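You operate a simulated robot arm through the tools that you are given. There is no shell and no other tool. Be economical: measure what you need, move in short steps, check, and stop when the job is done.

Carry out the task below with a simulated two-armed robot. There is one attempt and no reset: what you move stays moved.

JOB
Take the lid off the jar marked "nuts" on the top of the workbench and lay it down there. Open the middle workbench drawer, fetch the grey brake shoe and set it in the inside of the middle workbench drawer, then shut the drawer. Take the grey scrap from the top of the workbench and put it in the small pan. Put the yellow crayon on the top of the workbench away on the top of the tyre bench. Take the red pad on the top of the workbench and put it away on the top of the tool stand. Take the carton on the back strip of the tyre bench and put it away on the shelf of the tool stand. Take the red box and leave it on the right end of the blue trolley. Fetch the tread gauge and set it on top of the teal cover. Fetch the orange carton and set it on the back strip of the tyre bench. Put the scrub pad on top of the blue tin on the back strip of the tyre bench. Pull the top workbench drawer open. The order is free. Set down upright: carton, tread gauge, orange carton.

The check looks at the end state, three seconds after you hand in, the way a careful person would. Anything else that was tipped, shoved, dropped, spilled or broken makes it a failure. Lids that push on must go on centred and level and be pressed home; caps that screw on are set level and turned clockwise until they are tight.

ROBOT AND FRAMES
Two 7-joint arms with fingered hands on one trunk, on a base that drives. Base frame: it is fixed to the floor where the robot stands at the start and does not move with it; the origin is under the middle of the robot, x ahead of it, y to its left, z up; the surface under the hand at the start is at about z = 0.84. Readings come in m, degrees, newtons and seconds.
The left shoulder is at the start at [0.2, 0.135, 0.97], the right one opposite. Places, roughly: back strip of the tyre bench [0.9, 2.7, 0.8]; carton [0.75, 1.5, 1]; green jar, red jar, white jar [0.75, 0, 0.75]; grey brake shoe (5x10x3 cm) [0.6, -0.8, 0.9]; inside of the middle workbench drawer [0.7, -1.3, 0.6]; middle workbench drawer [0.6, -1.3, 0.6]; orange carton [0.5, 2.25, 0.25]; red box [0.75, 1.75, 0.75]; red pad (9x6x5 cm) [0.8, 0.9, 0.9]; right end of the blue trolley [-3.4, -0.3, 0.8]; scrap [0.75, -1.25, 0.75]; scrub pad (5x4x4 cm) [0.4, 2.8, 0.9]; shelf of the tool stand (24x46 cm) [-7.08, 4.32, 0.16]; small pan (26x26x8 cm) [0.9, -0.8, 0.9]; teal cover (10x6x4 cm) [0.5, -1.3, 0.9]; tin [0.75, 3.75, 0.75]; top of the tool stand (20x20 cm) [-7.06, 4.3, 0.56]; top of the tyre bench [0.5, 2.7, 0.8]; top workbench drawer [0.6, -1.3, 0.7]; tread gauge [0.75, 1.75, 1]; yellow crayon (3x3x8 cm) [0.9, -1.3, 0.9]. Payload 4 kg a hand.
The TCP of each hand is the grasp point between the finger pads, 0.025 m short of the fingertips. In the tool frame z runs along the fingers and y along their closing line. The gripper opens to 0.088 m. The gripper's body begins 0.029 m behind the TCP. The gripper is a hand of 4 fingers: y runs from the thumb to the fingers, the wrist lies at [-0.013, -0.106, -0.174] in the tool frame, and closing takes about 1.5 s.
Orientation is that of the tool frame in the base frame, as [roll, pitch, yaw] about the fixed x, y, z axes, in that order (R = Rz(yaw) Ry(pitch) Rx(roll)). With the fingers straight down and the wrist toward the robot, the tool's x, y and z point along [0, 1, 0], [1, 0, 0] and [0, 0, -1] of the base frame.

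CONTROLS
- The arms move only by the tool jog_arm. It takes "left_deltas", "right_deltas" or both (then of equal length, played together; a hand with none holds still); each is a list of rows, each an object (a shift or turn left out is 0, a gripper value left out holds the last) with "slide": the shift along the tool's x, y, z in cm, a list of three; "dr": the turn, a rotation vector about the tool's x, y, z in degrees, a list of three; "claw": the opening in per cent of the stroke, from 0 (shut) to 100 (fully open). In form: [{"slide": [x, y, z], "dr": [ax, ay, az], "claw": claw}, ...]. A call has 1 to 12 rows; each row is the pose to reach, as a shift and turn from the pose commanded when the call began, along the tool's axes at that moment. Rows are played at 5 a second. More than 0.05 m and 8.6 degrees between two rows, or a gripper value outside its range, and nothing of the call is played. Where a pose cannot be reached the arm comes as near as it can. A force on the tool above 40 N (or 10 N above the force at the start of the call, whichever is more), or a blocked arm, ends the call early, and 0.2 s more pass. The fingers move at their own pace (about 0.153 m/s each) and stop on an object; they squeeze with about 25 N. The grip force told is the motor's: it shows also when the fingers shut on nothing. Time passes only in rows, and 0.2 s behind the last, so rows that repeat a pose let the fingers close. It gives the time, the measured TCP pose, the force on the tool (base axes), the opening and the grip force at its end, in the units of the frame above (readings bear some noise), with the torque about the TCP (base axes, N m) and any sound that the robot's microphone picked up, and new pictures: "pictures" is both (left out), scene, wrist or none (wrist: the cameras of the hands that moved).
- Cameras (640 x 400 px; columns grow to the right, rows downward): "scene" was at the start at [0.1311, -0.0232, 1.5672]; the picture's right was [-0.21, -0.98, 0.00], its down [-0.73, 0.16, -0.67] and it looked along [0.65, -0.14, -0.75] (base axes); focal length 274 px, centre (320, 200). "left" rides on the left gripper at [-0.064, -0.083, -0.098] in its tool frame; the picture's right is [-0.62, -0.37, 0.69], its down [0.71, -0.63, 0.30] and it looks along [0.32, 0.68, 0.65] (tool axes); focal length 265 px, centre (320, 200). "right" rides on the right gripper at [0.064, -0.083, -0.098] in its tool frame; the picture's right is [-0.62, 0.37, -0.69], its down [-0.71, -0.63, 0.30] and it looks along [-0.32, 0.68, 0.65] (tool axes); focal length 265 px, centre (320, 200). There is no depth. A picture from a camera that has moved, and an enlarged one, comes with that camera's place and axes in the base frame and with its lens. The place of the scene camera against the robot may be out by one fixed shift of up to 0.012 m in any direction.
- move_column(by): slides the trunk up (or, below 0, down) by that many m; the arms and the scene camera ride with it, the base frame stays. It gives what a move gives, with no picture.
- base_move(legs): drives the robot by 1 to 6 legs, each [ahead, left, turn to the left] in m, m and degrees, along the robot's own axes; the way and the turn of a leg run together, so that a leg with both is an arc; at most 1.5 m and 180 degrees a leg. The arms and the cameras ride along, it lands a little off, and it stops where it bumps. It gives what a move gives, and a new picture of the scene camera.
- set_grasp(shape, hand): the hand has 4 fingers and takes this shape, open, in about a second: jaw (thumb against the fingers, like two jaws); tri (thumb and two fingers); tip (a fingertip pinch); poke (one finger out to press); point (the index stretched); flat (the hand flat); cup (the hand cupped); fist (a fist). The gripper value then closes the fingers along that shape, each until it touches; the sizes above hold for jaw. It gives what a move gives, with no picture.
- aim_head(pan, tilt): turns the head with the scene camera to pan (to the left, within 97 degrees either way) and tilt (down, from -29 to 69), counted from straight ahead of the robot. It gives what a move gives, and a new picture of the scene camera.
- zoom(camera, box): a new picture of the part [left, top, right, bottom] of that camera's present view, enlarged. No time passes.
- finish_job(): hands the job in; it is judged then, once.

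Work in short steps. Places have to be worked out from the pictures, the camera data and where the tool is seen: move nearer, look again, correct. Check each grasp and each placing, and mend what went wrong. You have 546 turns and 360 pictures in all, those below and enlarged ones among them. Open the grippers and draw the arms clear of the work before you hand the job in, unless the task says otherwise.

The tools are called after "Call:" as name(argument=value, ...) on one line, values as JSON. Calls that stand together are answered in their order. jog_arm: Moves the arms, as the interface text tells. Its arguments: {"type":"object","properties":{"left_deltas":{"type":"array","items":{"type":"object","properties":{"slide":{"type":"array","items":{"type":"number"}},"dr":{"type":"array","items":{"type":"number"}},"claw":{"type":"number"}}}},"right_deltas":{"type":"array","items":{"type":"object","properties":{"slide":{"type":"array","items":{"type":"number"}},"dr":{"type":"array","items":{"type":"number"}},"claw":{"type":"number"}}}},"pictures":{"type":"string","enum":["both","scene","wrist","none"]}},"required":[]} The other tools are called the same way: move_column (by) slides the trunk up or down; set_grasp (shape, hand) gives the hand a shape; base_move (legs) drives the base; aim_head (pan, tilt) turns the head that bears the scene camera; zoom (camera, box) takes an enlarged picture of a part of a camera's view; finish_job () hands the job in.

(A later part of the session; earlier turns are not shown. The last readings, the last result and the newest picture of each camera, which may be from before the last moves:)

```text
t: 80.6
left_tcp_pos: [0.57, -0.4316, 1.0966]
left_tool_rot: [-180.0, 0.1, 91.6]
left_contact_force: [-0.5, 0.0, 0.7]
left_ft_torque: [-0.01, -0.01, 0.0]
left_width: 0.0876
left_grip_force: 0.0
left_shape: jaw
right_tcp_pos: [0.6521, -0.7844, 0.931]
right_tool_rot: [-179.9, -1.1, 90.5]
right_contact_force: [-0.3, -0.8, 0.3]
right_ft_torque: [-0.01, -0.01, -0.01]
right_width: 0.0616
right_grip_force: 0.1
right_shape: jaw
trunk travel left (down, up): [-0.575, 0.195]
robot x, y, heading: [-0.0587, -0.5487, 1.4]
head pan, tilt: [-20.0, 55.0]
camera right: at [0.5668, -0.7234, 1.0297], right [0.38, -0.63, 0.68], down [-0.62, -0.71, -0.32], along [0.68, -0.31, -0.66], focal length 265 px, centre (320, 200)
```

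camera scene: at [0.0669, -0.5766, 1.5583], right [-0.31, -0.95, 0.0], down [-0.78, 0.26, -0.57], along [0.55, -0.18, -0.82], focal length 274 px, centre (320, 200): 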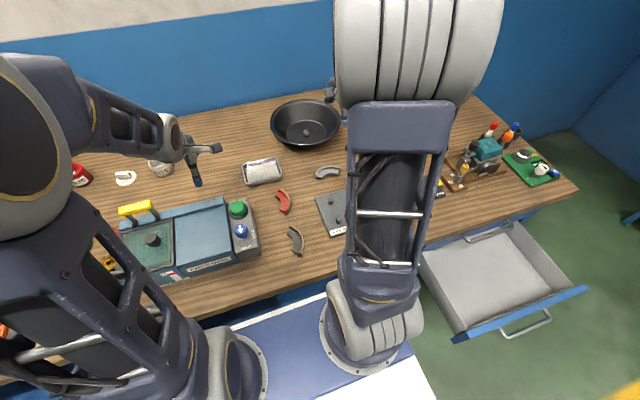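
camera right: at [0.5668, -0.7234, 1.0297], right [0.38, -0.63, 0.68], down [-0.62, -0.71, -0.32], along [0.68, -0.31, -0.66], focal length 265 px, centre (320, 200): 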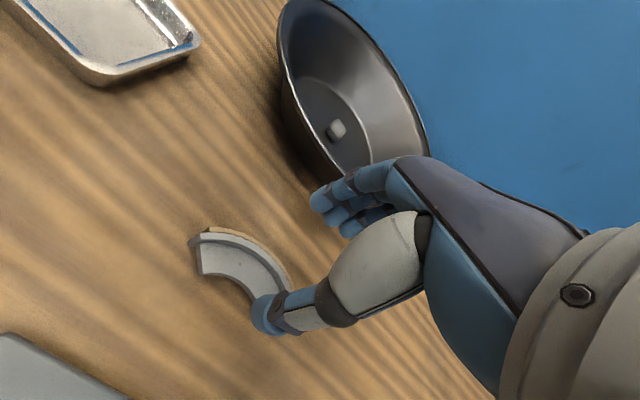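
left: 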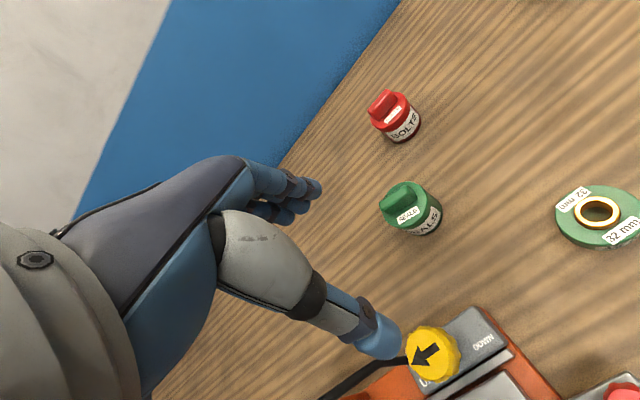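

Aligned. Descend to z≈0.873 and close.

Call:
jog_arm(right_deltas=[{"slide": [0.3, 0.1, 3]}, {"slide": [0.3, 0.1, 5.7]}, {"slide": [0.3, 0.1, 5.7], "claw": 30}, {"slide": [0.3, 0.1, 5.7], "claw": 0}, {"slide": [0.3, 0.1, 5.7], "claw": 0}, {"slide": [0.3, 0.1, 5.7], "claw": 0}, {"slide": [0.3, 0.1, 5.7], "claw": 0}, {"slide": [0.3, 0.1, 5.7], "claw": 0}], pictures="wrist")

```text
t: 82.4
left_tcp_pos: [0.5699, -0.4315, 1.0965]
left_tool_rot: [-179.9, 0.1, 91.6]
left_contact_force: [0.1, 0.1, 0.6]
left_ft_torque: [-0.01, -0.02, 0.03]
left_width: 0.0876
left_grip_force: 0.0
left_shape: jaw
right_tcp_pos: [0.6521, -0.7807, 0.8713]
right_tool_rot: [-179.7, -1.1, 90.5]
right_contact_force: [0.8, 0.3, -1.4]
right_ft_torque: [0.03, -0.02, 0.03]
right_width: 0.0237
right_grip_force: 25.0
right_shape: jaw
trunk travel left (down, up): [-0.575, 0.195]
robot x, y, heading: [-0.0547, -0.5508, 1.8]
head pan, tilt: [-20.0, 55.0]
camera right: at [0.5678, -0.7209, 0.9704], right [0.38, -0.63, 0.68], down [-0.62, -0.71, -0.32], along [0.68, -0.31, -0.66], focal length 265 px, centre (320, 200)
```

right: 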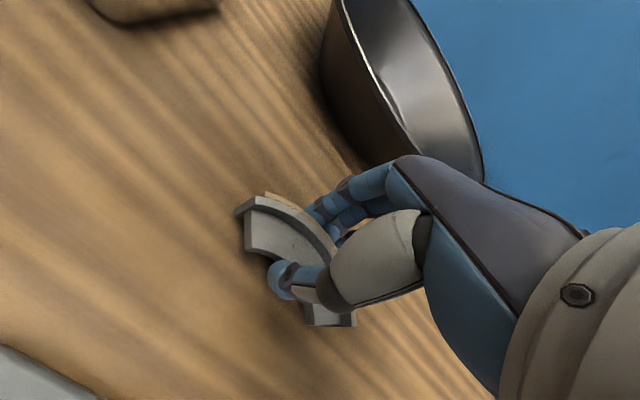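

Shoe held (2.4 cm). I lift, then back out and move right so the hand will be over the open drawer.

Call:
jog_arm(right_deltas=[{"slide": [0, 0, -4.5]}, {"slide": [0, -1, -9]}, {"slide": [0, -2, -13.5]}, {"slide": [0, -3, -18]}, {"slide": [0, -3, -22]}], pictures="none")

Call:
base_move(legs=[[-0.5, 0, -1.5], [0, -0.5, 0]])

Call:
aim_head(pan=-15, tilt=55)

```text
t: 83.6
left_tcp_pos: [0.5713, -0.4318, 1.096]
left_tool_rot: [-180.0, 0.0, 91.7]
left_contact_force: [-0.8, 0.2, 1.1]
left_ft_torque: [0.0, 0.01, 0.03]
left_width: 0.0876
left_grip_force: 0.1
left_shape: jaw
right_tcp_pos: [0.6245, -0.7845, 1.093]
right_tool_rot: [-179.7, -1.0, 90.5]
right_contact_force: [0.6, -0.7, -2.5]
right_ft_torque: [0.01, -0.01, 0.0]
right_width: 0.0238
right_grip_force: 25.2
right_shape: jaw
trunk travel left (down, up): [-0.575, 0.195]
robot x, y, heading: [-0.0546, -0.5503, 1.4]
head pan, tilt: [-20.0, 55.0]
```

```text
t: 89.0
left_tcp_pos: [0.0847, -0.948, 1.0969]
left_tool_rot: [-180.0, 0.0, 91.0]
left_contact_force: [0.1, 1.1, 1.0]
left_ft_torque: [0.01, 0.02, 0.04]
left_width: 0.0875
left_grip_force: 0.0
left_shape: jaw
right_tcp_pos: [0.1339, -1.302, 1.0924]
right_tool_rot: [-179.8, -1.1, 89.7]
right_contact_force: [0.6, 0.4, -2.7]
right_ft_torque: [0.0, -0.03, 0.0]
right_width: 0.0238
right_grip_force: 24.7
right_shape: jaw
trunk travel left (down, up): [-0.575, 0.195]
robot x, y, heading: [-0.5421, -1.0544, 1.3]
head pan, tilt: [-20.0, 55.0]
camera scene: at [-0.4203, -1.0867, 1.5582], right [-0.33, -0.94, 0.0], down [-0.77, 0.27, -0.57], along [0.54, -0.19, -0.82], focal length 274 px, centre (320, 200)
```

scene: 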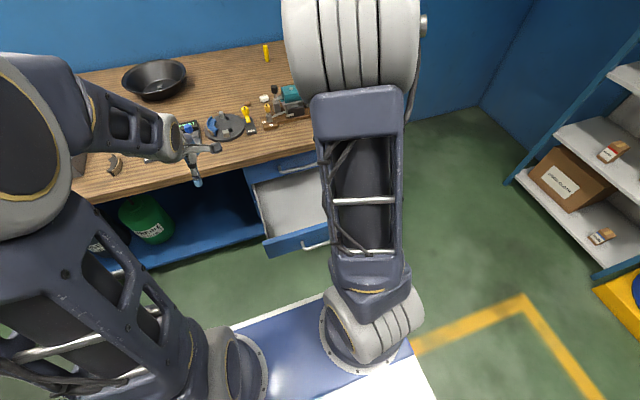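

```text
t: 89.7
left_tcp_pos: [0.0847, -0.9497, 1.0973]
left_tool_rot: [179.9, 0.0, 90.9]
left_contact_force: [0.3, -0.5, -0.2]
left_ft_torque: [0.01, 0.01, 0.0]
left_width: 0.0875
left_grip_force: 0.0
left_shape: jaw
right_tcp_pos: [0.1339, -1.3018, 1.0923]
right_tool_rot: [-179.9, -1.1, 89.7]
right_contact_force: [0.8, -0.9, -1.2]
right_ft_torque: [0.02, -0.04, -0.01]
right_width: 0.0237
right_grip_force: 25.0
right_shape: jaw
trunk travel left (down, up): [-0.575, 0.195]
robot x, y, heading: [-0.5394, -1.0564, 1.1]
head pan, tilt: [-15.0, 55.0]
camera scene: at [-0.4185, -1.0806, 1.5582], right [-0.24, -0.97, 0.0], down [-0.79, 0.2, -0.57], along [0.56, -0.14, -0.82], focal length 274 px, centre (320, 200)
```

scene: 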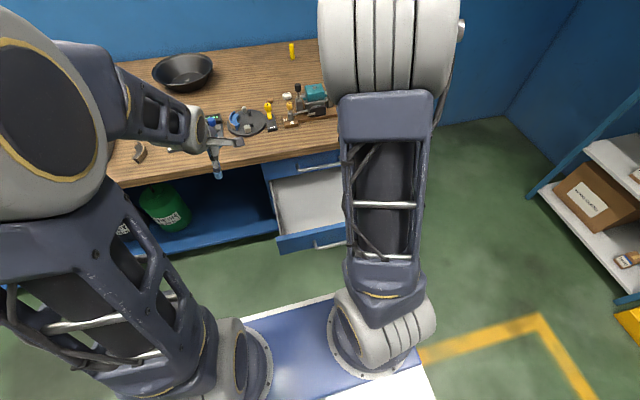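

I shift the hand to x≈0.178,y≈-1.265 and lower the trunk 0.3 m, then look with the wrist camera.

Call:
jog_arm(right_deltas=[{"slide": [1.8, 2.2, 0]}, {"slide": [3.6, 4.4, 0]}], pictures="none")

Call:
move_column(by=-0.3)

Call:
jog_arm(right_deltas=[{"slide": [0, 0, 0]}], pictures="both")

```text
t: 90.3
left_tcp_pos: [0.0858, -0.9492, 1.0971]
left_tool_rot: [179.9, 0.0, 90.7]
left_contact_force: [-0.4, 0.1, -0.3]
left_ft_torque: [0.0, -0.01, -0.04]
left_width: 0.0876
left_grip_force: 0.0
left_shape: jaw
right_tcp_pos: [0.1775, -1.266, 1.0934]
right_tool_rot: [-179.7, -1.0, 89.6]
right_contact_force: [-0.3, -0.7, -1.7]
right_ft_torque: [0.02, 0.0, -0.02]
right_width: 0.0238
right_grip_force: 24.7
right_shape: jaw
trunk travel left (down, up): [-0.575, 0.195]
robot x, y, heading: [-0.542, -1.0565, 0.7]
head pan, tilt: [-15.0, 55.0]
```

```text
t: 93.3
left_tcp_pos: [0.0851, -0.9482, 0.797]
left_tool_rot: [180.0, 0.0, 90.9]
left_contact_force: [0.7, 0.3, -0.2]
left_ft_torque: [-0.03, -0.01, 0.04]
left_width: 0.0875
left_grip_force: 0.0
left_shape: jaw
right_tcp_pos: [0.1779, -1.2658, 0.7936]
right_tool_rot: [-179.8, -1.1, 89.7]
right_contact_force: [0.0, 1.1, -1.7]
right_ft_torque: [-0.01, -0.01, 0.01]
right_width: 0.0238
right_grip_force: 25.0
right_shape: jaw
trunk travel left (down, up): [-0.275, 0.495]
robot x, y, heading: [-0.5419, -1.058, 0.6]
head pan, tilt: [-15.0, 55.0]
```

```text
t: 93.7
left_tcp_pos: [0.0847, -0.9486, 0.7972]
left_tool_rot: [180.0, 0.0, 90.9]
left_contact_force: [-0.5, -0.2, 0.2]
left_ft_torque: [-0.02, -0.01, -0.02]
left_width: 0.0874
left_grip_force: 0.1
left_shape: jaw
right_tcp_pos: [0.1771, -1.2653, 0.7936]
right_tool_rot: [-179.7, -1.1, 89.7]
right_contact_force: [-0.4, -0.4, -1.6]
right_ft_torque: [0.0, 0.04, 0.0]
right_width: 0.0235
right_grip_force: 25.3
right_shape: jaw
trunk travel left (down, up): [-0.275, 0.495]
robot x, y, heading: [-0.5427, -1.0564, 1.0]
head pan, tilt: [-15.0, 55.0]
camera scene: at [-0.4185, -1.0806, 1.2582], right [-0.24, -0.97, 0.0], down [-0.79, 0.2, -0.57], along [0.56, -0.14, -0.82], focal length 274 px, centre (320, 200)
camera right: at [0.0936, -1.2042, 0.892], right [0.37, -0.63, 0.68], down [-0.63, -0.71, -0.32], along [0.68, -0.32, -0.66], focal length 265 px, centre (320, 200)
```

scene: 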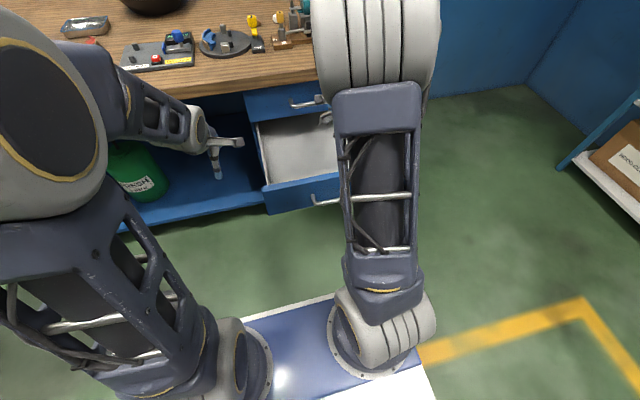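
right: 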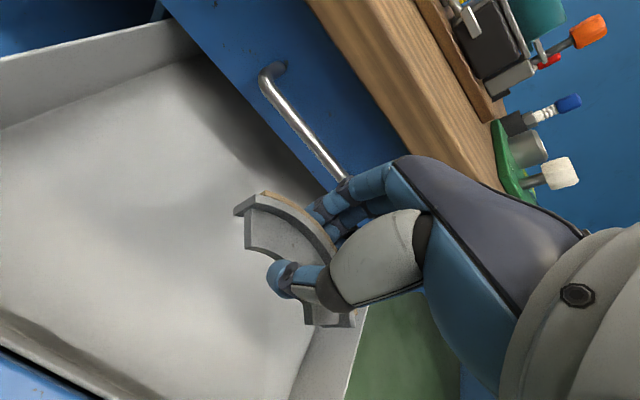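

Shoe is over the drawer interior. I shift back 2 cm, lower the column 0.16 m, then jog down gently.

Call:
jog_arm(right_deltas=[{"slide": [0, -2, 0]}], pictures="none")

Call:
move_column(by=-0.15)

Call:
jog_arm(right_deltas=[{"slide": [0, 0, 1]}], pictures="wrist")

```text
t: 94.1
left_tcp_pos: [0.0848, -0.949, 0.7967]
left_tool_rot: [-180.0, 0.0, 90.9]
left_contact_force: [0.6, 0.1, 0.7]
left_ft_torque: [-0.04, 0.0, -0.02]
left_width: 0.0876
left_grip_force: 0.0
left_shape: jaw
right_tcp_pos: [0.1578, -1.2665, 0.7938]
right_tool_rot: [-179.7, -1.0, 89.7]
right_contact_force: [-0.1, -0.1, -1.6]
right_ft_torque: [0.0, -0.01, -0.01]
right_width: 0.0241
right_grip_force: 24.7
right_shape: jaw
trunk travel left (down, up): [-0.275, 0.495]
robot x, y, heading: [-0.5404, -1.0613, 1.0]
head pan, tilt: [-15.0, 55.0]
```

```text
t: 95.8
left_tcp_pos: [0.0853, -0.9479, 0.6463]
left_tool_rot: [-179.9, 0.0, 91.0]
left_contact_force: [0.4, -0.5, 0.4]
left_ft_torque: [0.01, 0.0, 0.01]
left_width: 0.0876
left_grip_force: 0.1
left_shape: jaw
right_tcp_pos: [0.1563, -1.2656, 0.6425]
right_tool_rot: [-179.8, -1.1, 89.7]
right_contact_force: [-0.8, -0.1, -2.1]
right_ft_torque: [-0.02, -0.02, -0.01]
right_width: 0.0237
right_grip_force: 25.0
right_shape: jaw
trunk travel left (down, up): [-0.125, 0.645]
robot x, y, heading: [-0.5407, -1.0565, 0.9]
head pan, tilt: [-15.0, 55.0]
```

```text
t: 96.2
left_tcp_pos: [0.0854, -0.9476, 0.6472]
left_tool_rot: [179.9, 0.0, 91.0]
left_contact_force: [0.5, -0.3, -0.3]
left_ft_torque: [0.0, 0.0, -0.05]
left_width: 0.0878
left_grip_force: 0.0
left_shape: jaw
right_tcp_pos: [0.1575, -1.2662, 0.6332]
right_tool_rot: [-179.9, -1.1, 89.7]
right_contact_force: [0.1, 0.6, -1.2]
right_ft_torque: [0.03, -0.02, -0.01]
right_width: 0.0238
right_grip_force: 25.5
right_shape: jaw
trunk travel left (down, up): [-0.125, 0.645]
robot x, y, heading: [-0.5443, -1.062, 1.0]
head pan, tilt: [-15.0, 55.0]
camera right: at [0.0742, -1.2044, 0.732], right [0.37, -0.63, 0.68], down [-0.63, -0.71, -0.32], along [0.68, -0.32, -0.66], focal length 265 px, centre (320, 200)
```

right: 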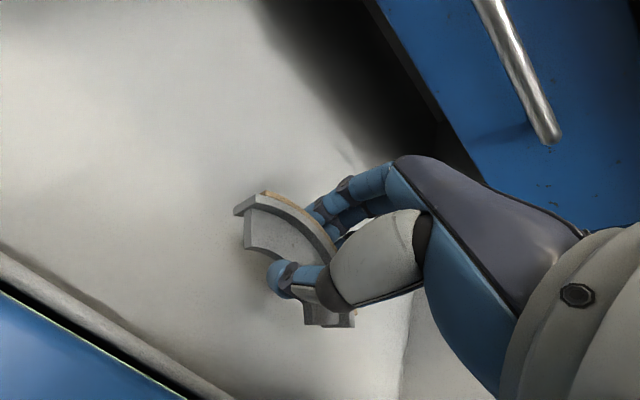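

Still a bit above the floor. Lower in 0.8 cm steps until contact.

Call:
jog_arm(right_deltas=[{"slide": [0, 0, 0.8]}, {"slide": [0, 0, 1.6]}, {"slide": [0, 0, 2.4]}, {"slide": [0, 0, 3.2]}, {"slide": [0, 0, 4]}, {"slide": [0, 0, 4.8]}], pictures="wrist")

```text
t: 97.6
left_tcp_pos: [0.0851, -0.949, 0.6471]
left_tool_rot: [-180.0, 0.1, 90.9]
left_contact_force: [-0.8, 0.4, 0.2]
left_ft_torque: [-0.01, 0.01, -0.02]
left_width: 0.0876
left_grip_force: 0.1
left_shape: jaw
right_tcp_pos: [0.157, -1.2644, 0.586]
right_tool_rot: [180.0, -1.0, 89.7]
right_contact_force: [-0.4, -1.1, 5.7]
right_ft_torque: [-0.01, -0.01, 0.01]
right_width: 0.0241
right_grip_force: 25.1
right_shape: jaw
trunk travel left (down, up): [-0.125, 0.645]
robot x, y, heading: [-0.5425, -1.0547, 1.2]
head pan, tilt: [-15.0, 55.0]
camera right: at [0.0735, -1.2027, 0.6843], right [0.37, -0.63, 0.68], down [-0.63, -0.71, -0.32], along [0.68, -0.32, -0.66], focal length 265 px, centre (320, 200)
```

right: 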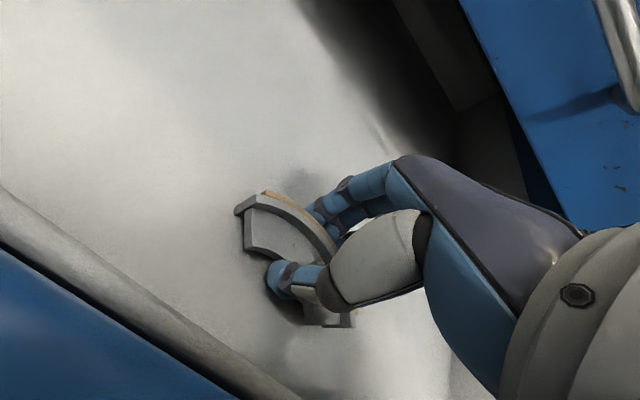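

Contact just started (5.7 N). I lower a bit more, release and rise straight up.

Call:
jog_arm(right_deltas=[{"slide": [0, 0, 0.2]}, {"slide": [0, 0, 0.2], "claw": 30}, {"slide": [0, 0, 0.2], "claw": 55}, {"slide": [0, 0, 0.2], "claw": 55}, {"slide": [0, 0, -1], "claw": 55}, {"slide": [0, 0, -5.5], "claw": 55}, {"slide": [0, 0, -10], "claw": 70}, {"slide": [0, 0, -14], "claw": 80}], pictures="wrist")

```text
t: 99.4
left_tcp_pos: [0.0863, -0.9485, 0.6466]
left_tool_rot: [180.0, 0.0, 90.9]
left_contact_force: [-0.1, 0.9, -0.5]
left_ft_torque: [0.01, 0.0, 0.03]
left_width: 0.0877
left_grip_force: 0.1
left_shape: jaw
right_tcp_pos: [0.1556, -1.2684, 0.7257]
right_tool_rot: [-179.8, -1.0, 89.6]
right_contact_force: [-0.3, 0.1, 0.0]
right_ft_torque: [-0.01, 0.02, -0.01]
right_width: 0.0706
right_grip_force: 0.1
right_shape: jaw
trunk travel left (down, up): [-0.125, 0.645]
robot x, y, heading: [-0.5438, -1.0565, 0.9]
head pan, tilt: [-15.0, 55.0]
camera right: at [0.0731, -1.2072, 0.8252], right [0.37, -0.63, 0.68], down [-0.64, -0.71, -0.31], along [0.68, -0.32, -0.66], focal length 265 px, centre (320, 200)
```

right: 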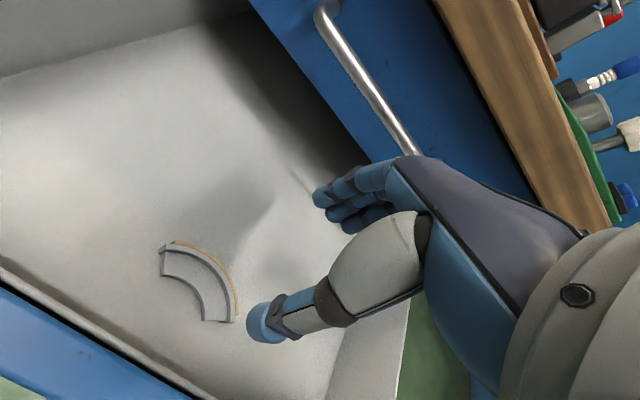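

Shoe lies in the drawer. I back off, set the column, and turn the hand forward again to grip the handle and push it shut.

Call:
base_move(legs=[[-0.45, 0, -0.8]])

Call:
move_column(by=-0.059)

Call:
jog_arm(right_deltas=[{"slide": [-0.3, 1.5, 0], "dr": [-8, 0, 0]}, {"slide": [-0.6, 3, 0], "dr": [-16, 0, 0]}, {"slide": [-0.9, 4.5, 0], "dr": [-24, 0, 0]}, {"slide": [-1.2, 6, 0], "dr": [-32, 0, 0]}, {"slide": [-1.5, 7.5, 0], "dr": [-40, 0, 0]}, {"slide": [-1.8, 9, 1], "dr": [-48, 0, 0]}, {"slide": [-2.1, 10.5, 2], "dr": [-56, 0, 0]}, {"slide": [-2.4, 12, 3], "dr": [-64, 0, 0]}, {"slide": [-2.7, 13, 4], "dr": [-72, 0, 0]}, {"slide": [-3, 14, 5], "dr": [-80, 0, 0]}, {"slide": [-3.3, 14, 6.5], "dr": [-87, 0, 0]}], pictures="both")

```text
t: 102.2
left_tcp_pos: [-0.372, -0.9611, 0.6467]
left_tool_rot: [-179.9, -0.1, 90.0]
left_contact_force: [0.4, 0.4, 0.5]
left_ft_torque: [0.01, 0.0, 0.02]
left_width: 0.0876
left_grip_force: 0.1
left_shape: jaw
right_tcp_pos: [-0.3041, -1.2827, 0.7262]
right_tool_rot: [-179.8, -1.1, 88.9]
right_contact_force: [0.4, -0.1, -0.4]
right_ft_torque: [0.03, -0.04, 0.02]
right_width: 0.0702
right_grip_force: 0.1
right_shape: jaw
trunk travel left (down, up): [-0.125, 0.645]
robot x, y, heading: [-1.0019, -1.0621, -0.0]
head pan, tilt: [-15.0, 55.0]
camera scene: at [-0.8763, -1.086, 1.1082], right [-0.26, -0.97, 0.0], down [-0.79, 0.21, -0.57], along [0.55, -0.15, -0.82], focal length 274 px, centre (320, 200)
```

scene: 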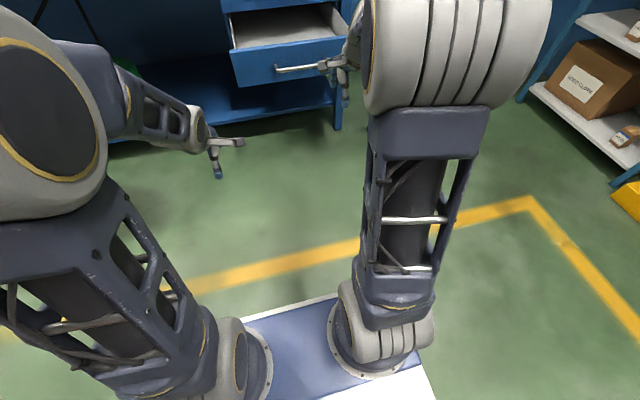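

```text
t: 103.2
left_tcp_pos: [-0.3703, -0.9609, 0.5878]
left_tool_rot: [-180.0, 0.0, 90.0]
left_contact_force: [-0.3, 0.3, -1.1]
left_ft_torque: [0.04, 0.02, -0.02]
left_width: 0.0876
left_grip_force: 0.1
left_shape: jaw
right_tcp_pos: [-0.3043, -1.2832, 0.6678]
right_tool_rot: [-179.8, -1.1, 88.9]
right_contact_force: [0.4, 1.5, 0.7]
right_ft_torque: [-0.01, -0.01, 0.01]
right_width: 0.0701
right_grip_force: 0.1
right_shape: jaw
trunk travel left (down, up): [-0.066, 0.704]
robot x, y, heading: [-1.0013, -1.0607, 0.1]
head pan, tilt: [-15.0, 55.0]
```

```text
t: 105.5
left_tcp_pos: [-0.3697, -0.9605, 0.5877]
left_tool_rot: [-179.9, 0.0, 90.0]
left_contact_force: [-0.4, 0.5, 0.7]
left_ft_torque: [-0.03, 0.01, 0.0]
left_width: 0.0874
left_grip_force: 0.0
left_shape: jaw
right_tcp_pos: [-0.1682, -1.3385, 0.6027]
right_tool_rot: [93.2, -1.1, 90.0]
right_contact_force: [0.9, 1.5, 0.1]
right_ft_torque: [0.01, 0.0, 0.02]
right_width: 0.0704
right_grip_force: 0.0
right_shape: jaw
right hand out of reach, approached as far as the arm can: row 3, 9, 10, 11
trunk travel left (down, up): [-0.066, 0.704]
robot x, y, heading: [-0.9979, -1.0606, 0.2]
head pan, tilt: [-15.0, 55.0]
camera scene: at [-0.8763, -1.086, 1.0493], right [-0.26, -0.97, 0.0], down [-0.79, 0.21, -0.57], along [0.55, -0.15, -0.82], focal length 274 px, centre (320, 200)
camera right: at [-0.2708, -1.2745, 0.5254], right [-0.67, -0.63, 0.39], down [0.27, -0.7, -0.66], along [0.69, -0.34, 0.64], focal length 265 px, centre (320, 200)
```

scene: 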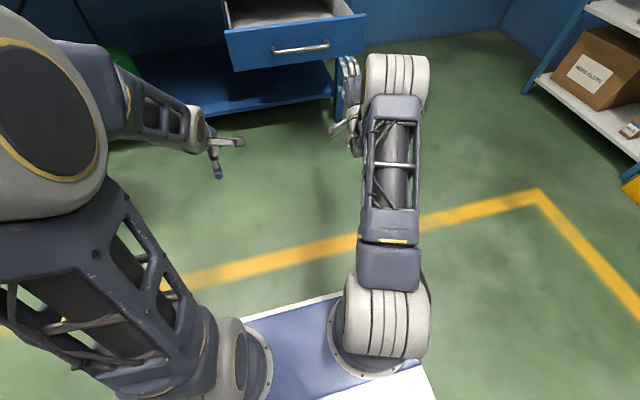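
right: 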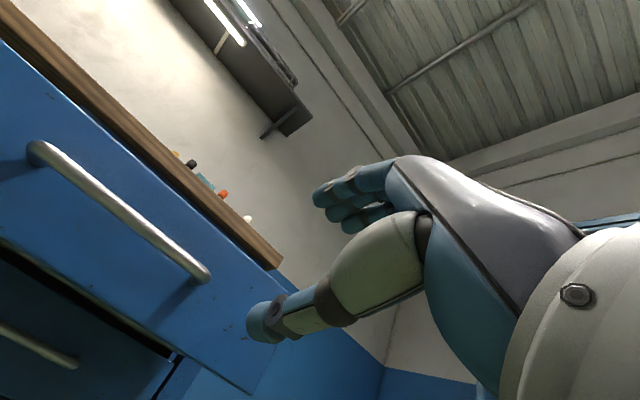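

Now move base left 0.082, open the claw, then forward to the handle at x≈0.01.

Call:
base_move(legs=[[0, 0.082, 0], [0.11, 0, 0]])

Call:
jog_arm(right_deltas=[{"claw": 100}, {"claw": 100}], pictures="wrist")

```text
t: 107.4
left_tcp_pos: [-0.2632, -0.8771, 0.589]
left_tool_rot: [-180.0, 0.0, 90.2]
left_contact_force: [-0.2, -0.9, 0.5]
left_ft_torque: [-0.01, 0.0, 0.0]
left_width: 0.0876
left_grip_force: 0.1
left_shape: jaw
right_tcp_pos: [-0.0588, -1.2538, 0.6034]
right_tool_rot: [93.3, -1.1, 90.2]
right_contact_force: [0.1, 0.1, -0.2]
right_ft_torque: [-0.01, 0.03, -0.03]
right_width: 0.0703
right_grip_force: 0.0
right_shape: jaw
trunk travel left (down, up): [-0.066, 0.704]
robot x, y, heading: [-0.8944, -0.9819, 0.2]
head pan, tilt: [-15.0, 55.0]
camera scene: at [-0.7685, -1.0021, 1.0492], right [-0.26, -0.97, 0.0], down [-0.79, 0.21, -0.57], along [0.55, -0.15, -0.82], focal length 274 px, centre (320, 200)
```

scene: 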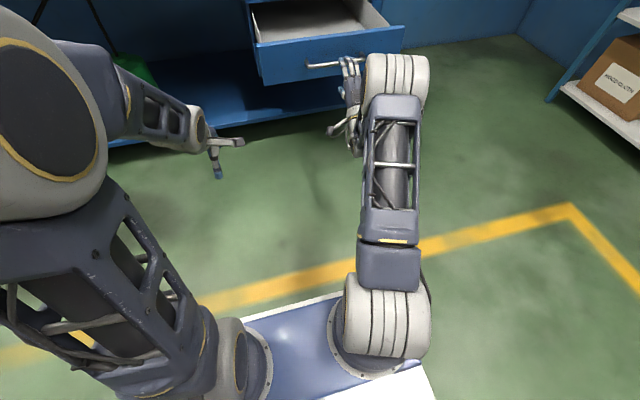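

```text
t: 108.0
left_tcp_pos: [-0.2633, -0.8766, 0.5877]
left_tool_rot: [180.0, -0.1, 90.1]
left_contact_force: [-0.5, 0.4, 0.5]
left_ft_torque: [0.0, -0.03, 0.02]
left_width: 0.0874
left_grip_force: 0.1
left_shape: jaw
right_tcp_pos: [-0.0582, -1.2529, 0.6031]
right_tool_rot: [93.3, -1.1, 90.3]
right_contact_force: [-0.1, -0.3, 0.4]
right_ft_torque: [-0.04, 0.02, 0.02]
right_width: 0.0878
right_grip_force: 0.0
right_shape: jaw
trunk travel left (down, up): [-0.066, 0.704]
robot x, y, heading: [-0.891, -0.9775, 0.3]
head pan, tilt: [-15.0, 55.0]
camera right: at [-0.1629, -1.1896, 0.5255], right [-0.67, -0.63, 0.4], down [0.27, -0.7, -0.66], along [0.69, -0.33, 0.64], focal length 265 px, centre (320, 200)
```

right: 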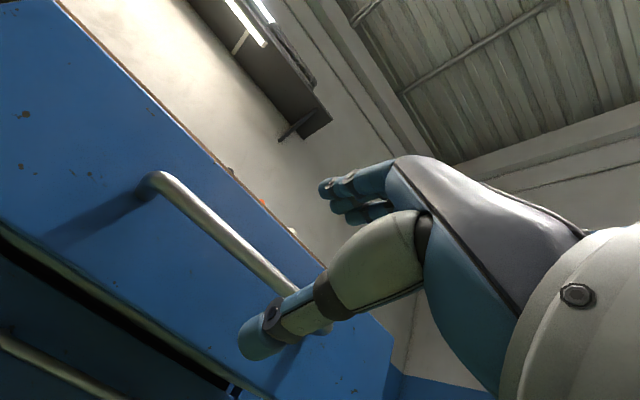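

Advance 6.8 cm and close on the handle.

Call:
jog_arm(right_deltas=[{"slide": [0, 0, 2.3]}, {"slide": [0, 0, 4.6]}, {"slide": [0, 0, 6.7]}, {"slide": [0, 0, 6.7], "claw": 50}, {"slide": [0, 0, 6.7], "claw": 0}, {"slide": [0, 0, 6.7], "claw": 0}, {"slide": [0, 0, 6.7], "claw": 0}, {"slide": [0, 0, 6.7], "claw": 0}, {"slide": [0, 0, 6.7], "claw": 0}], pictures="wrist")

```text
t: 110.0
left_tcp_pos: [-0.2627, -0.878, 0.5876]
left_tool_rot: [180.0, 0.0, 90.2]
left_contact_force: [1.5, -0.2, -0.1]
left_ft_torque: [-0.01, -0.02, 0.0]
left_width: 0.0875
left_grip_force: 0.1
left_shape: jaw
right_tcp_pos: [0.0075, -1.2549, 0.5979]
right_tool_rot: [93.5, -1.1, 90.5]
right_contact_force: [1.8, 0.0, -4.3]
right_ft_torque: [-0.06, 0.06, 0.0]
right_width: 0.0066
right_grip_force: 25.1
right_shape: jaw
trunk travel left (down, up): [-0.066, 0.704]
robot x, y, heading: [-0.895, -0.9769, -0.1]
head pan, tilt: [-15.0, 55.0]
camera right: at [-0.096, -1.1907, 0.5209], right [-0.67, -0.63, 0.4], down [0.27, -0.7, -0.66], along [0.7, -0.33, 0.64], focal length 265 px, centre (320, 200)
```

right: 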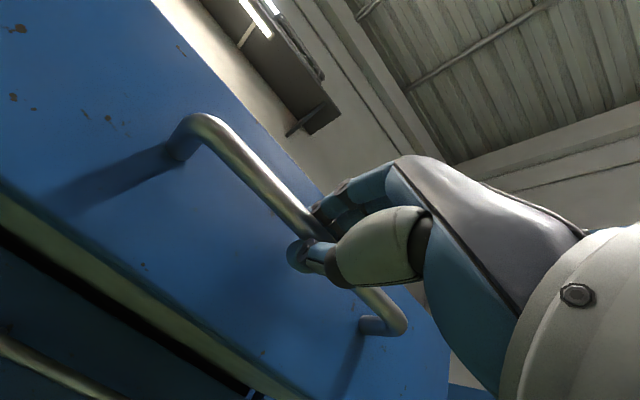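

Gripped. Push forward 0.285 m with the base.

Call:
base_move(legs=[[0.285, 0, 0]])

Call:
zoom(camera="scene", box=[220, 0, 440, 140])

```text
t: 112.0
left_tcp_pos: [0.0258, -0.8746, 0.5872]
left_tool_rot: [-180.0, -0.1, 90.2]
left_contact_force: [0.6, 1.0, -0.7]
left_ft_torque: [0.02, 0.03, 0.0]
left_width: 0.0877
left_grip_force: 0.0
left_shape: jaw
right_tcp_pos: [0.2981, -1.2512, 0.5984]
right_tool_rot: [93.3, -1.1, 90.3]
right_contact_force: [-1.0, -2.6, -5.9]
right_ft_torque: [0.02, -0.06, 0.01]
right_width: 0.0059
right_grip_force: 25.1
right_shape: jaw
trunk travel left (down, up): [-0.066, 0.704]
robot x, y, heading: [-0.6067, -0.9753, 0.1]
head pan, tilt: [-15.0, 55.0]
camera scene: at [-0.4799, -1.0011, 1.0492], right [-0.26, -0.97, 0.0], down [-0.79, 0.21, -0.57], along [0.55, -0.15, -0.82], focal length 274 px, centre (320, 200)
```

scene: 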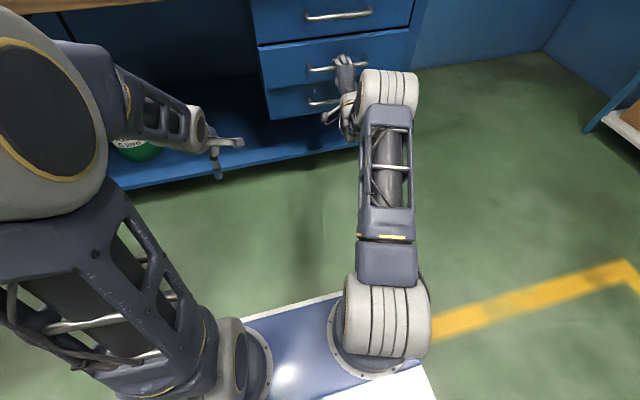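

```text
2.86 times, centred on (330, 70) of scene
camera zoom: at [-0.4799, -1.0011, 1.0492], right [-0.26, -0.97, 0.0], down [-0.79, 0.21, -0.57], along [0.55, -0.15, -0.82], focal length 782 px, centre (291, 571)
```

zoom: 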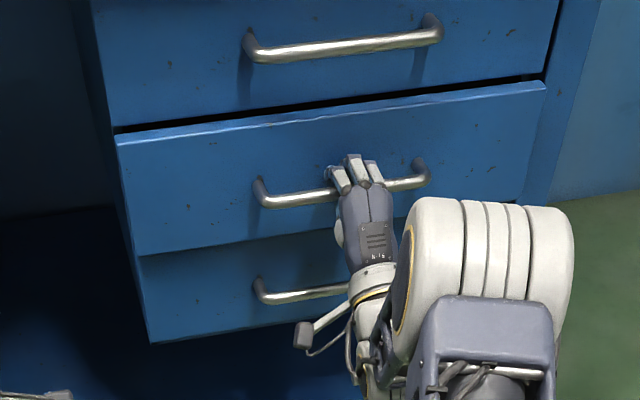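

The handle slipped toward the palm; the drawer still stands out ~3 cm. I push on with the arm until the resistance rises.

Call:
jog_arm(right_deltas=[{"slide": [0, 0, 1]}, {"slide": [0, 0, 2]}, {"slide": [0, 0, 3]}, {"slide": [0, 0, 4]}], pictures="wrist")

Call:
zoom(camera="scene", box=[220, 0, 440, 140])

```text
t: 112.7
left_tcp_pos: [0.0246, -0.8754, 0.5884]
left_tool_rot: [-179.9, 0.0, 90.2]
left_contact_force: [0.7, 0.3, -0.1]
left_ft_torque: [0.01, 0.0, 0.01]
left_width: 0.0876
left_grip_force: 0.0
left_shape: jaw
right_tcp_pos: [0.3172, -1.2527, 0.5986]
right_tool_rot: [92.7, -1.1, 90.7]
right_contact_force: [-23.4, 2.3, 1.4]
right_ft_torque: [0.01, -0.27, 0.15]
right_width: 0.0074
right_grip_force: 24.8
right_shape: jaw
trunk travel left (down, up): [-0.066, 0.704]
robot x, y, heading: [-0.6038, -0.977, 0.1]
head pan, tilt: [-15.0, 55.0]
stopped in row 3 (right hand): the force on the tool passed its limit at 71 N (the readings are from after the stop); the commanded pose is now the measured one
camera right: at [0.2135, -1.1894, 0.5201], right [-0.67, -0.64, 0.39], down [0.28, -0.7, -0.66], along [0.69, -0.33, 0.64], focal length 265 px, centre (320, 200)
```

right: 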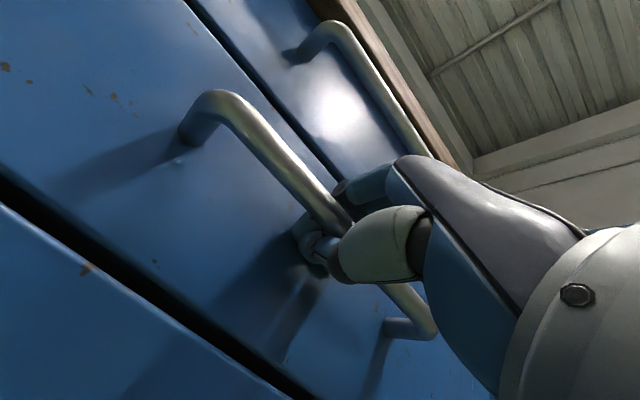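

```text
2.86 times, centred on (330, 70) of scene
camera zoom: at [-0.4809, -1.0011, 1.0494], right [-0.26, -0.97, 0.0], down [-0.79, 0.21, -0.57], along [0.55, -0.15, -0.82], focal length 782 px, centre (291, 571)
```

zoom: 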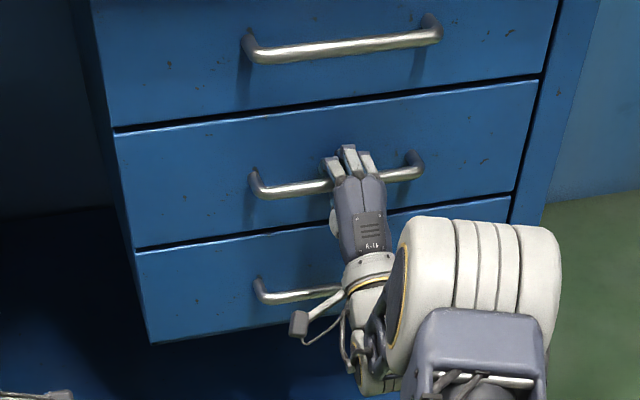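

Drawer is flush (stopped with 71 N). Open the hand and back out.

Call:
jog_arm(right_deltas=[{"slide": [0, 0, -0.4], "claw": 40}, {"slide": [0, 0, -0.4], "claw": 100}, {"slide": [0, 0, -0.4], "claw": 100}, {"slide": [0, 0, -0.4], "claw": 100}, {"slide": [0, 0, -3], "claw": 100}, {"slide": [0, 0, -6], "claw": 100}], pictures="none")

Call:
base_move(legs=[[-0.3, 0, 0]])

Call:
zoom(camera="scene", box=[220, 0, 440, 140])

```text
t: 113.4
left_tcp_pos: [0.0245, -0.875, 0.5889]
left_tool_rot: [180.0, 0.0, 90.2]
left_contact_force: [-0.3, -0.1, 0.5]
left_ft_torque: [-0.01, -0.01, -0.01]
left_width: 0.0876
left_grip_force: 0.1
left_shape: jaw
right_tcp_pos: [0.3131, -1.2539, 0.5959]
right_tool_rot: [92.9, -1.1, 90.5]
right_contact_force: [-8.7, 0.1, -2.6]
right_ft_torque: [0.03, -0.34, -0.08]
right_width: 0.0862
right_grip_force: 0.2
right_shape: jaw
trunk travel left (down, up): [-0.066, 0.704]
robot x, y, heading: [-0.6043, -0.9738, 0.4]
head pan, tilt: [-15.0, 55.0]
stopped in row 3 (right hand): the force on the tool passed its limit at 59 N (the readings are from after the stop); the commanded pose is now the measured one
```

```text
t: 115.4
left_tcp_pos: [-0.277, -0.8751, 0.5881]
left_tool_rot: [180.0, 0.1, 90.2]
left_contact_force: [0.6, 1.2, 0.2]
left_ft_torque: [0.04, 0.0, -0.02]
left_width: 0.0874
left_grip_force: 0.0
left_shape: jaw
right_tcp_pos: [0.0108, -1.2539, 0.5935]
right_tool_rot: [93.0, -1.1, 90.5]
right_contact_force: [1.2, 0.4, -0.6]
right_ft_torque: [0.02, 0.0, 0.01]
right_width: 0.0878
right_grip_force: 0.2
right_shape: jaw
trunk travel left (down, up): [-0.066, 0.704]
robot x, y, heading: [-0.9031, -0.9796, 0.1]
head pan, tilt: [-15.0, 55.0]
camera scene: at [-0.7818, -1.002, 1.0492], right [-0.26, -0.97, 0.0], down [-0.79, 0.21, -0.57], along [0.55, -0.15, -0.82], focal length 274 px, centre (320, 200)
```

scene: 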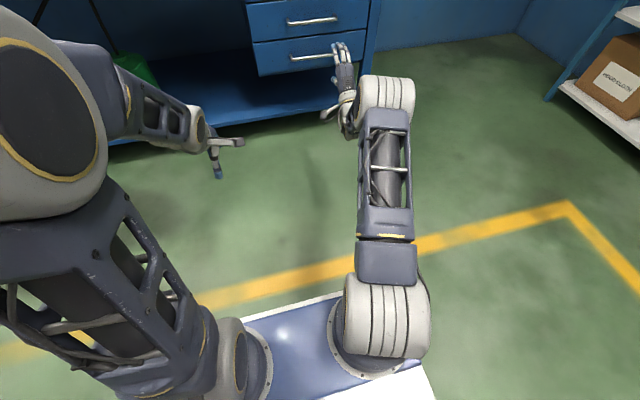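

```text
2.86 times, centred on (330, 70) of scene
camera zoom: at [-0.7818, -1.002, 1.0492], right [-0.26, -0.97, 0.0], down [-0.79, 0.21, -0.57], along [0.55, -0.15, -0.82], focal length 782 px, centre (291, 571)
```

zoom: 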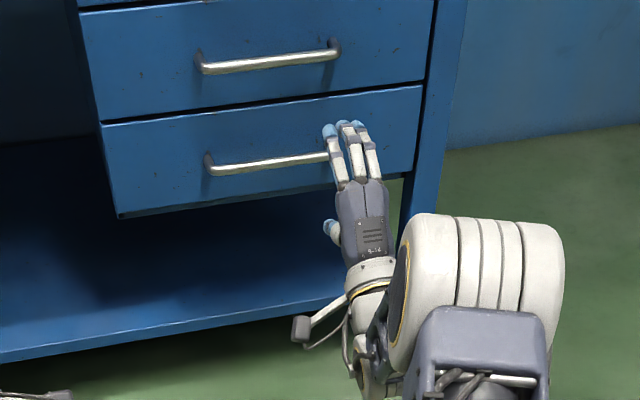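

Restore the trunk height and turn the hand down, then check the drawers.

Call:
move_column(by=0.509)

Call:
jog_arm(right_deltas=[{"slide": [0, 1.3, -2], "dr": [8, 0, 0]}, {"slide": [0, 2.6, -4], "dr": [16, 0, 0]}, {"slide": [0, 4, -6], "dr": [24, 0, 0]}, {"slide": [0, 5.3, -8], "dr": [32, 0, 0]}, {"slide": [0, 6.6, -10], "dr": [40, 0, 0]}, {"slide": [0, 6.6, -12], "dr": [48, 0, 0]}, {"slide": [0, 6.6, -14], "dr": [56, 0, 0]}, {"slide": [0, 6.6, -16], "dr": [64, 0, 0]}, {"slide": [0, 6.6, -18], "dr": [72, 0, 0]}, {"slide": [0, 6.6, -20], "dr": [80, 0, 0]}, {"slide": [0, 6.6, -22], "dr": [87, 0, 0]}], pictures="none")

Call:
aim_head(pan=-8, tilt=40)

Call:
zoom(camera="scene", box=[220, 60, 440, 240])

```text
refused: 0.509 is not a number from -0.4 to 0.4
```

```text
t: 117.8
left_tcp_pos: [-0.2765, -0.8768, 0.5871]
left_tool_rot: [-180.0, 0.0, 90.0]
left_contact_force: [1.0, -0.2, 0.5]
left_ft_torque: [0.03, 0.01, 0.0]
left_width: 0.0878
left_grip_force: 0.0
left_shape: jaw
right_tcp_pos: [-0.2045, -1.2596, 0.6728]
right_tool_rot: [-179.9, -1.1, 90.4]
right_contact_force: [-0.3, -0.6, 0.6]
right_ft_torque: [0.01, 0.03, 0.01]
right_width: 0.0881
right_grip_force: 0.1
right_shape: jaw
trunk travel left (down, up): [-0.066, 0.704]
robot x, y, heading: [-0.9081, -0.9774, -0.1]
head pan, tilt: [-15.0, 55.0]
```

```text
t: 118.6
left_tcp_pos: [-0.2765, -0.8769, 0.5885]
left_tool_rot: [-180.0, 0.0, 90.1]
left_contact_force: [1.0, 0.0, 0.1]
left_ft_torque: [0.01, 0.0, 0.0]
left_width: 0.0877
left_grip_force: 0.1
left_shape: jaw
right_tcp_pos: [-0.2047, -1.2588, 0.6721]
right_tool_rot: [-179.9, -1.1, 90.6]
right_contact_force: [-0.1, -0.1, -0.7]
right_ft_torque: [-0.01, -0.02, -0.02]
right_width: 0.0878
right_grip_force: 0.1
right_shape: jaw
trunk travel left (down, up): [-0.066, 0.704]
robot x, y, heading: [-0.9088, -0.977, -0.2]
head pan, tilt: [-8.0, 40.0]
camera scene: at [-0.7673, -0.9952, 1.0699], right [-0.14, -0.99, 0.0], down [-0.64, 0.09, -0.77], along [0.76, -0.11, -0.64], focal length 274 px, centre (320, 200)
```

scene: 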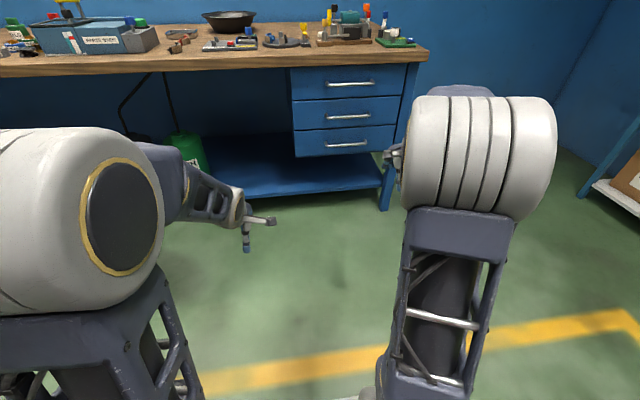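

```text
2.22 times, centred on (330, 150) of scene
camera zoom: at [-0.7673, -0.9952, 1.0699], right [-0.14, -0.99, 0.0], down [-0.64, 0.09, -0.77], along [0.76, -0.11, -0.64], focal length 608 px, centre (298, 311)
```

zoom: 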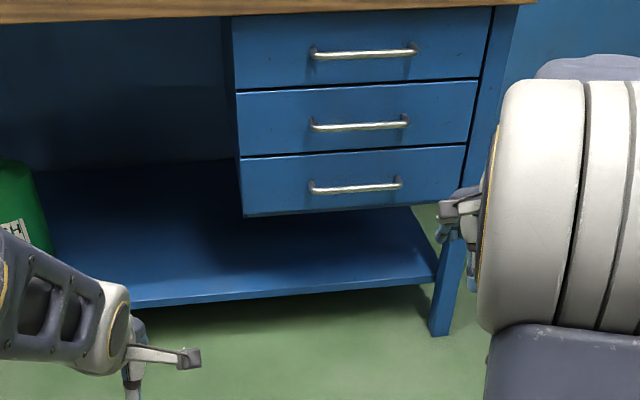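

All three drawers flush. Raise the trunk and drive to fetch the crayon.

Call:
move_column(by=0.4)

Call:
move_column(by=0.109)

Call:
base_move(legs=[[0.92, -0.07, 0]])

Call:
aim_head(pan=-20, tilt=45)

```text
t: 122.4
left_tcp_pos: [-0.2759, -0.8766, 0.9883]
left_tool_rot: [-179.9, 0.0, 90.0]
left_contact_force: [0.0, 1.0, 0.1]
left_ft_torque: [0.0, 0.0, 0.01]
left_width: 0.0875
left_grip_force: 0.1
left_shape: jaw
right_tcp_pos: [-0.2038, -1.2589, 1.0733]
right_tool_rot: [180.0, -1.1, 90.6]
right_contact_force: [-0.2, 0.4, 0.1]
right_ft_torque: [-0.01, 0.01, 0.0]
right_width: 0.0883
right_grip_force: 0.0
right_shape: jaw
trunk travel left (down, up): [-0.466, 0.304]
robot x, y, heading: [-0.9028, -0.9765, -0.1]
head pan, tilt: [-8.0, 40.0]
```

```text
t: 123.8
left_tcp_pos: [-0.2762, -0.8772, 1.096]
left_tool_rot: [179.9, 0.0, 90.1]
left_contact_force: [-0.1, 0.1, -0.8]
left_ft_torque: [0.0, -0.02, 0.02]
left_width: 0.0877
left_grip_force: 0.1
left_shape: jaw
right_tcp_pos: [-0.2043, -1.2583, 1.1818]
right_tool_rot: [180.0, -1.1, 90.6]
right_contact_force: [0.1, 0.3, 0.1]
right_ft_torque: [-0.03, 0.01, -0.04]
right_width: 0.0876
right_grip_force: 0.1
right_shape: jaw
trunk travel left (down, up): [-0.575, 0.195]
robot x, y, heading: [-0.905, -0.9804, 0.0]
head pan, tilt: [-8.0, 40.0]
```

```text
t: 128.7
left_tcp_pos: [0.6576, -0.9578, 1.0967]
left_tool_rot: [-180.0, 0.0, 89.4]
left_contact_force: [0.0, 0.3, -0.2]
left_ft_torque: [0.0, 0.04, 0.01]
left_width: 0.088
left_grip_force: 0.1
left_shape: jaw
right_tcp_pos: [0.7264, -1.3408, 1.1822]
right_tool_rot: [180.0, -1.1, 89.9]
right_contact_force: [-0.3, -0.3, 0.7]
right_ft_torque: [-0.02, 0.02, -0.03]
right_width: 0.088
right_grip_force: 0.1
right_shape: jaw
trunk travel left (down, up): [-0.575, 0.195]
robot x, y, heading: [0.0301, -1.0513, -0.8]
head pan, tilt: [-8.0, 40.0]
camera scene: at [0.1665, -1.0706, 1.5789], right [-0.15, -0.99, 0.0], down [-0.64, 0.1, -0.77], along [0.76, -0.11, -0.64], focal length 274 px, centre (320, 200)
```

scene: 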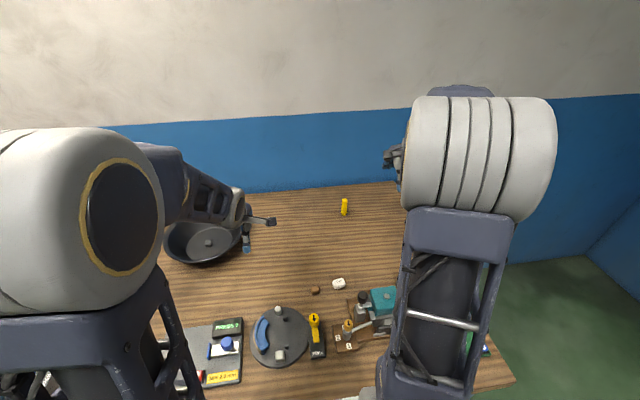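

```text
t: 129.5
left_tcp_pos: [0.6584, -0.9577, 1.0976]
left_tool_rot: [180.0, 0.1, 89.4]
left_contact_force: [0.1, -0.5, -0.1]
left_ft_torque: [-0.02, -0.03, -0.02]
left_width: 0.0877
left_grip_force: 0.1
left_shape: jaw
right_tcp_pos: [0.7266, -1.3409, 1.181]
right_tool_rot: [-179.9, -1.1, 89.9]
right_contact_force: [0.2, 2.0, 0.3]
right_ft_torque: [-0.01, -0.02, -0.02]
right_width: 0.0878
right_grip_force: 0.0
right_shape: jaw
trunk travel left (down, up): [-0.575, 0.195]
robot x, y, heading: [0.0264, -1.0536, -0.5]
head pan, tilt: [-20.0, 45.0]
camera scene: at [0.1585, -1.0865, 1.5717], right [-0.35, -0.94, 0.0], down [-0.66, 0.25, -0.71], along [0.66, -0.25, -0.71], focal length 274 px, centre (320, 200)
```

scene: 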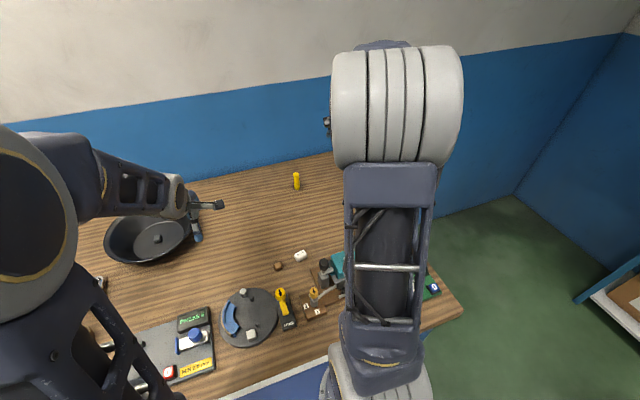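

Crayon stands at ≈(0.94,-1.276). Move the right hand over, high.

Call:
jog_arm(right_deltas=[{"slide": [1.5, 4, 2]}, {"slide": [3, 8, 4]}, {"slide": [4.5, 12, 6.5]}, {"slide": [6, 16, 9]}, {"slide": [6.6, 19.5, 12]}], pictures="both")

```text
t: 130.7
left_tcp_pos: [0.659, -0.958, 1.0985]
left_tool_rot: [-180.0, -0.1, 89.5]
left_contact_force: [0.0, -0.5, -1.1]
left_ft_torque: [0.02, -0.01, 0.02]
left_width: 0.0877
left_grip_force: 0.1
left_shape: jaw
right_tcp_pos: [0.9218, -1.274, 1.0648]
right_tool_rot: [180.0, -1.2, 89.9]
right_contact_force: [-0.1, 0.1, 0.2]
right_ft_torque: [-0.03, -0.01, 0.02]
right_width: 0.0878
right_grip_force: 0.1
right_shape: jaw
trunk travel left (down, up): [-0.575, 0.195]
robot x, y, heading: [0.0294, -1.0511, -0.4]
head pan, tilt: [-20.0, 45.0]
camera scene: at [0.158, -1.0865, 1.5718], right [-0.35, -0.94, 0.0], down [-0.66, 0.25, -0.71], along [0.66, -0.25, -0.71], focal length 274 px, centre (320, 200)
camera right: at [0.8373, -1.213, 1.1625], right [0.37, -0.63, 0.68], down [-0.63, -0.71, -0.32], along [0.68, -0.31, -0.66], focal length 265 px, centre (320, 200)
```

scene: 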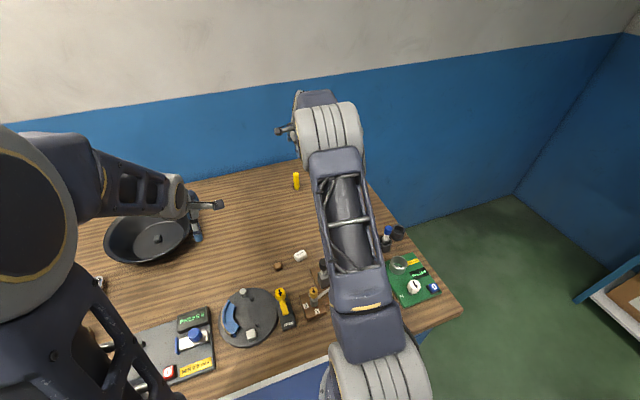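
right: 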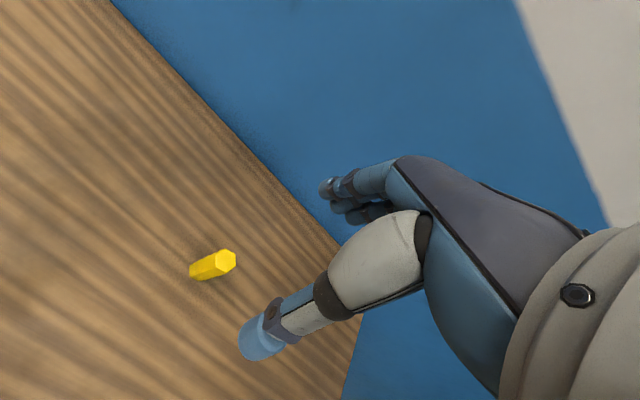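

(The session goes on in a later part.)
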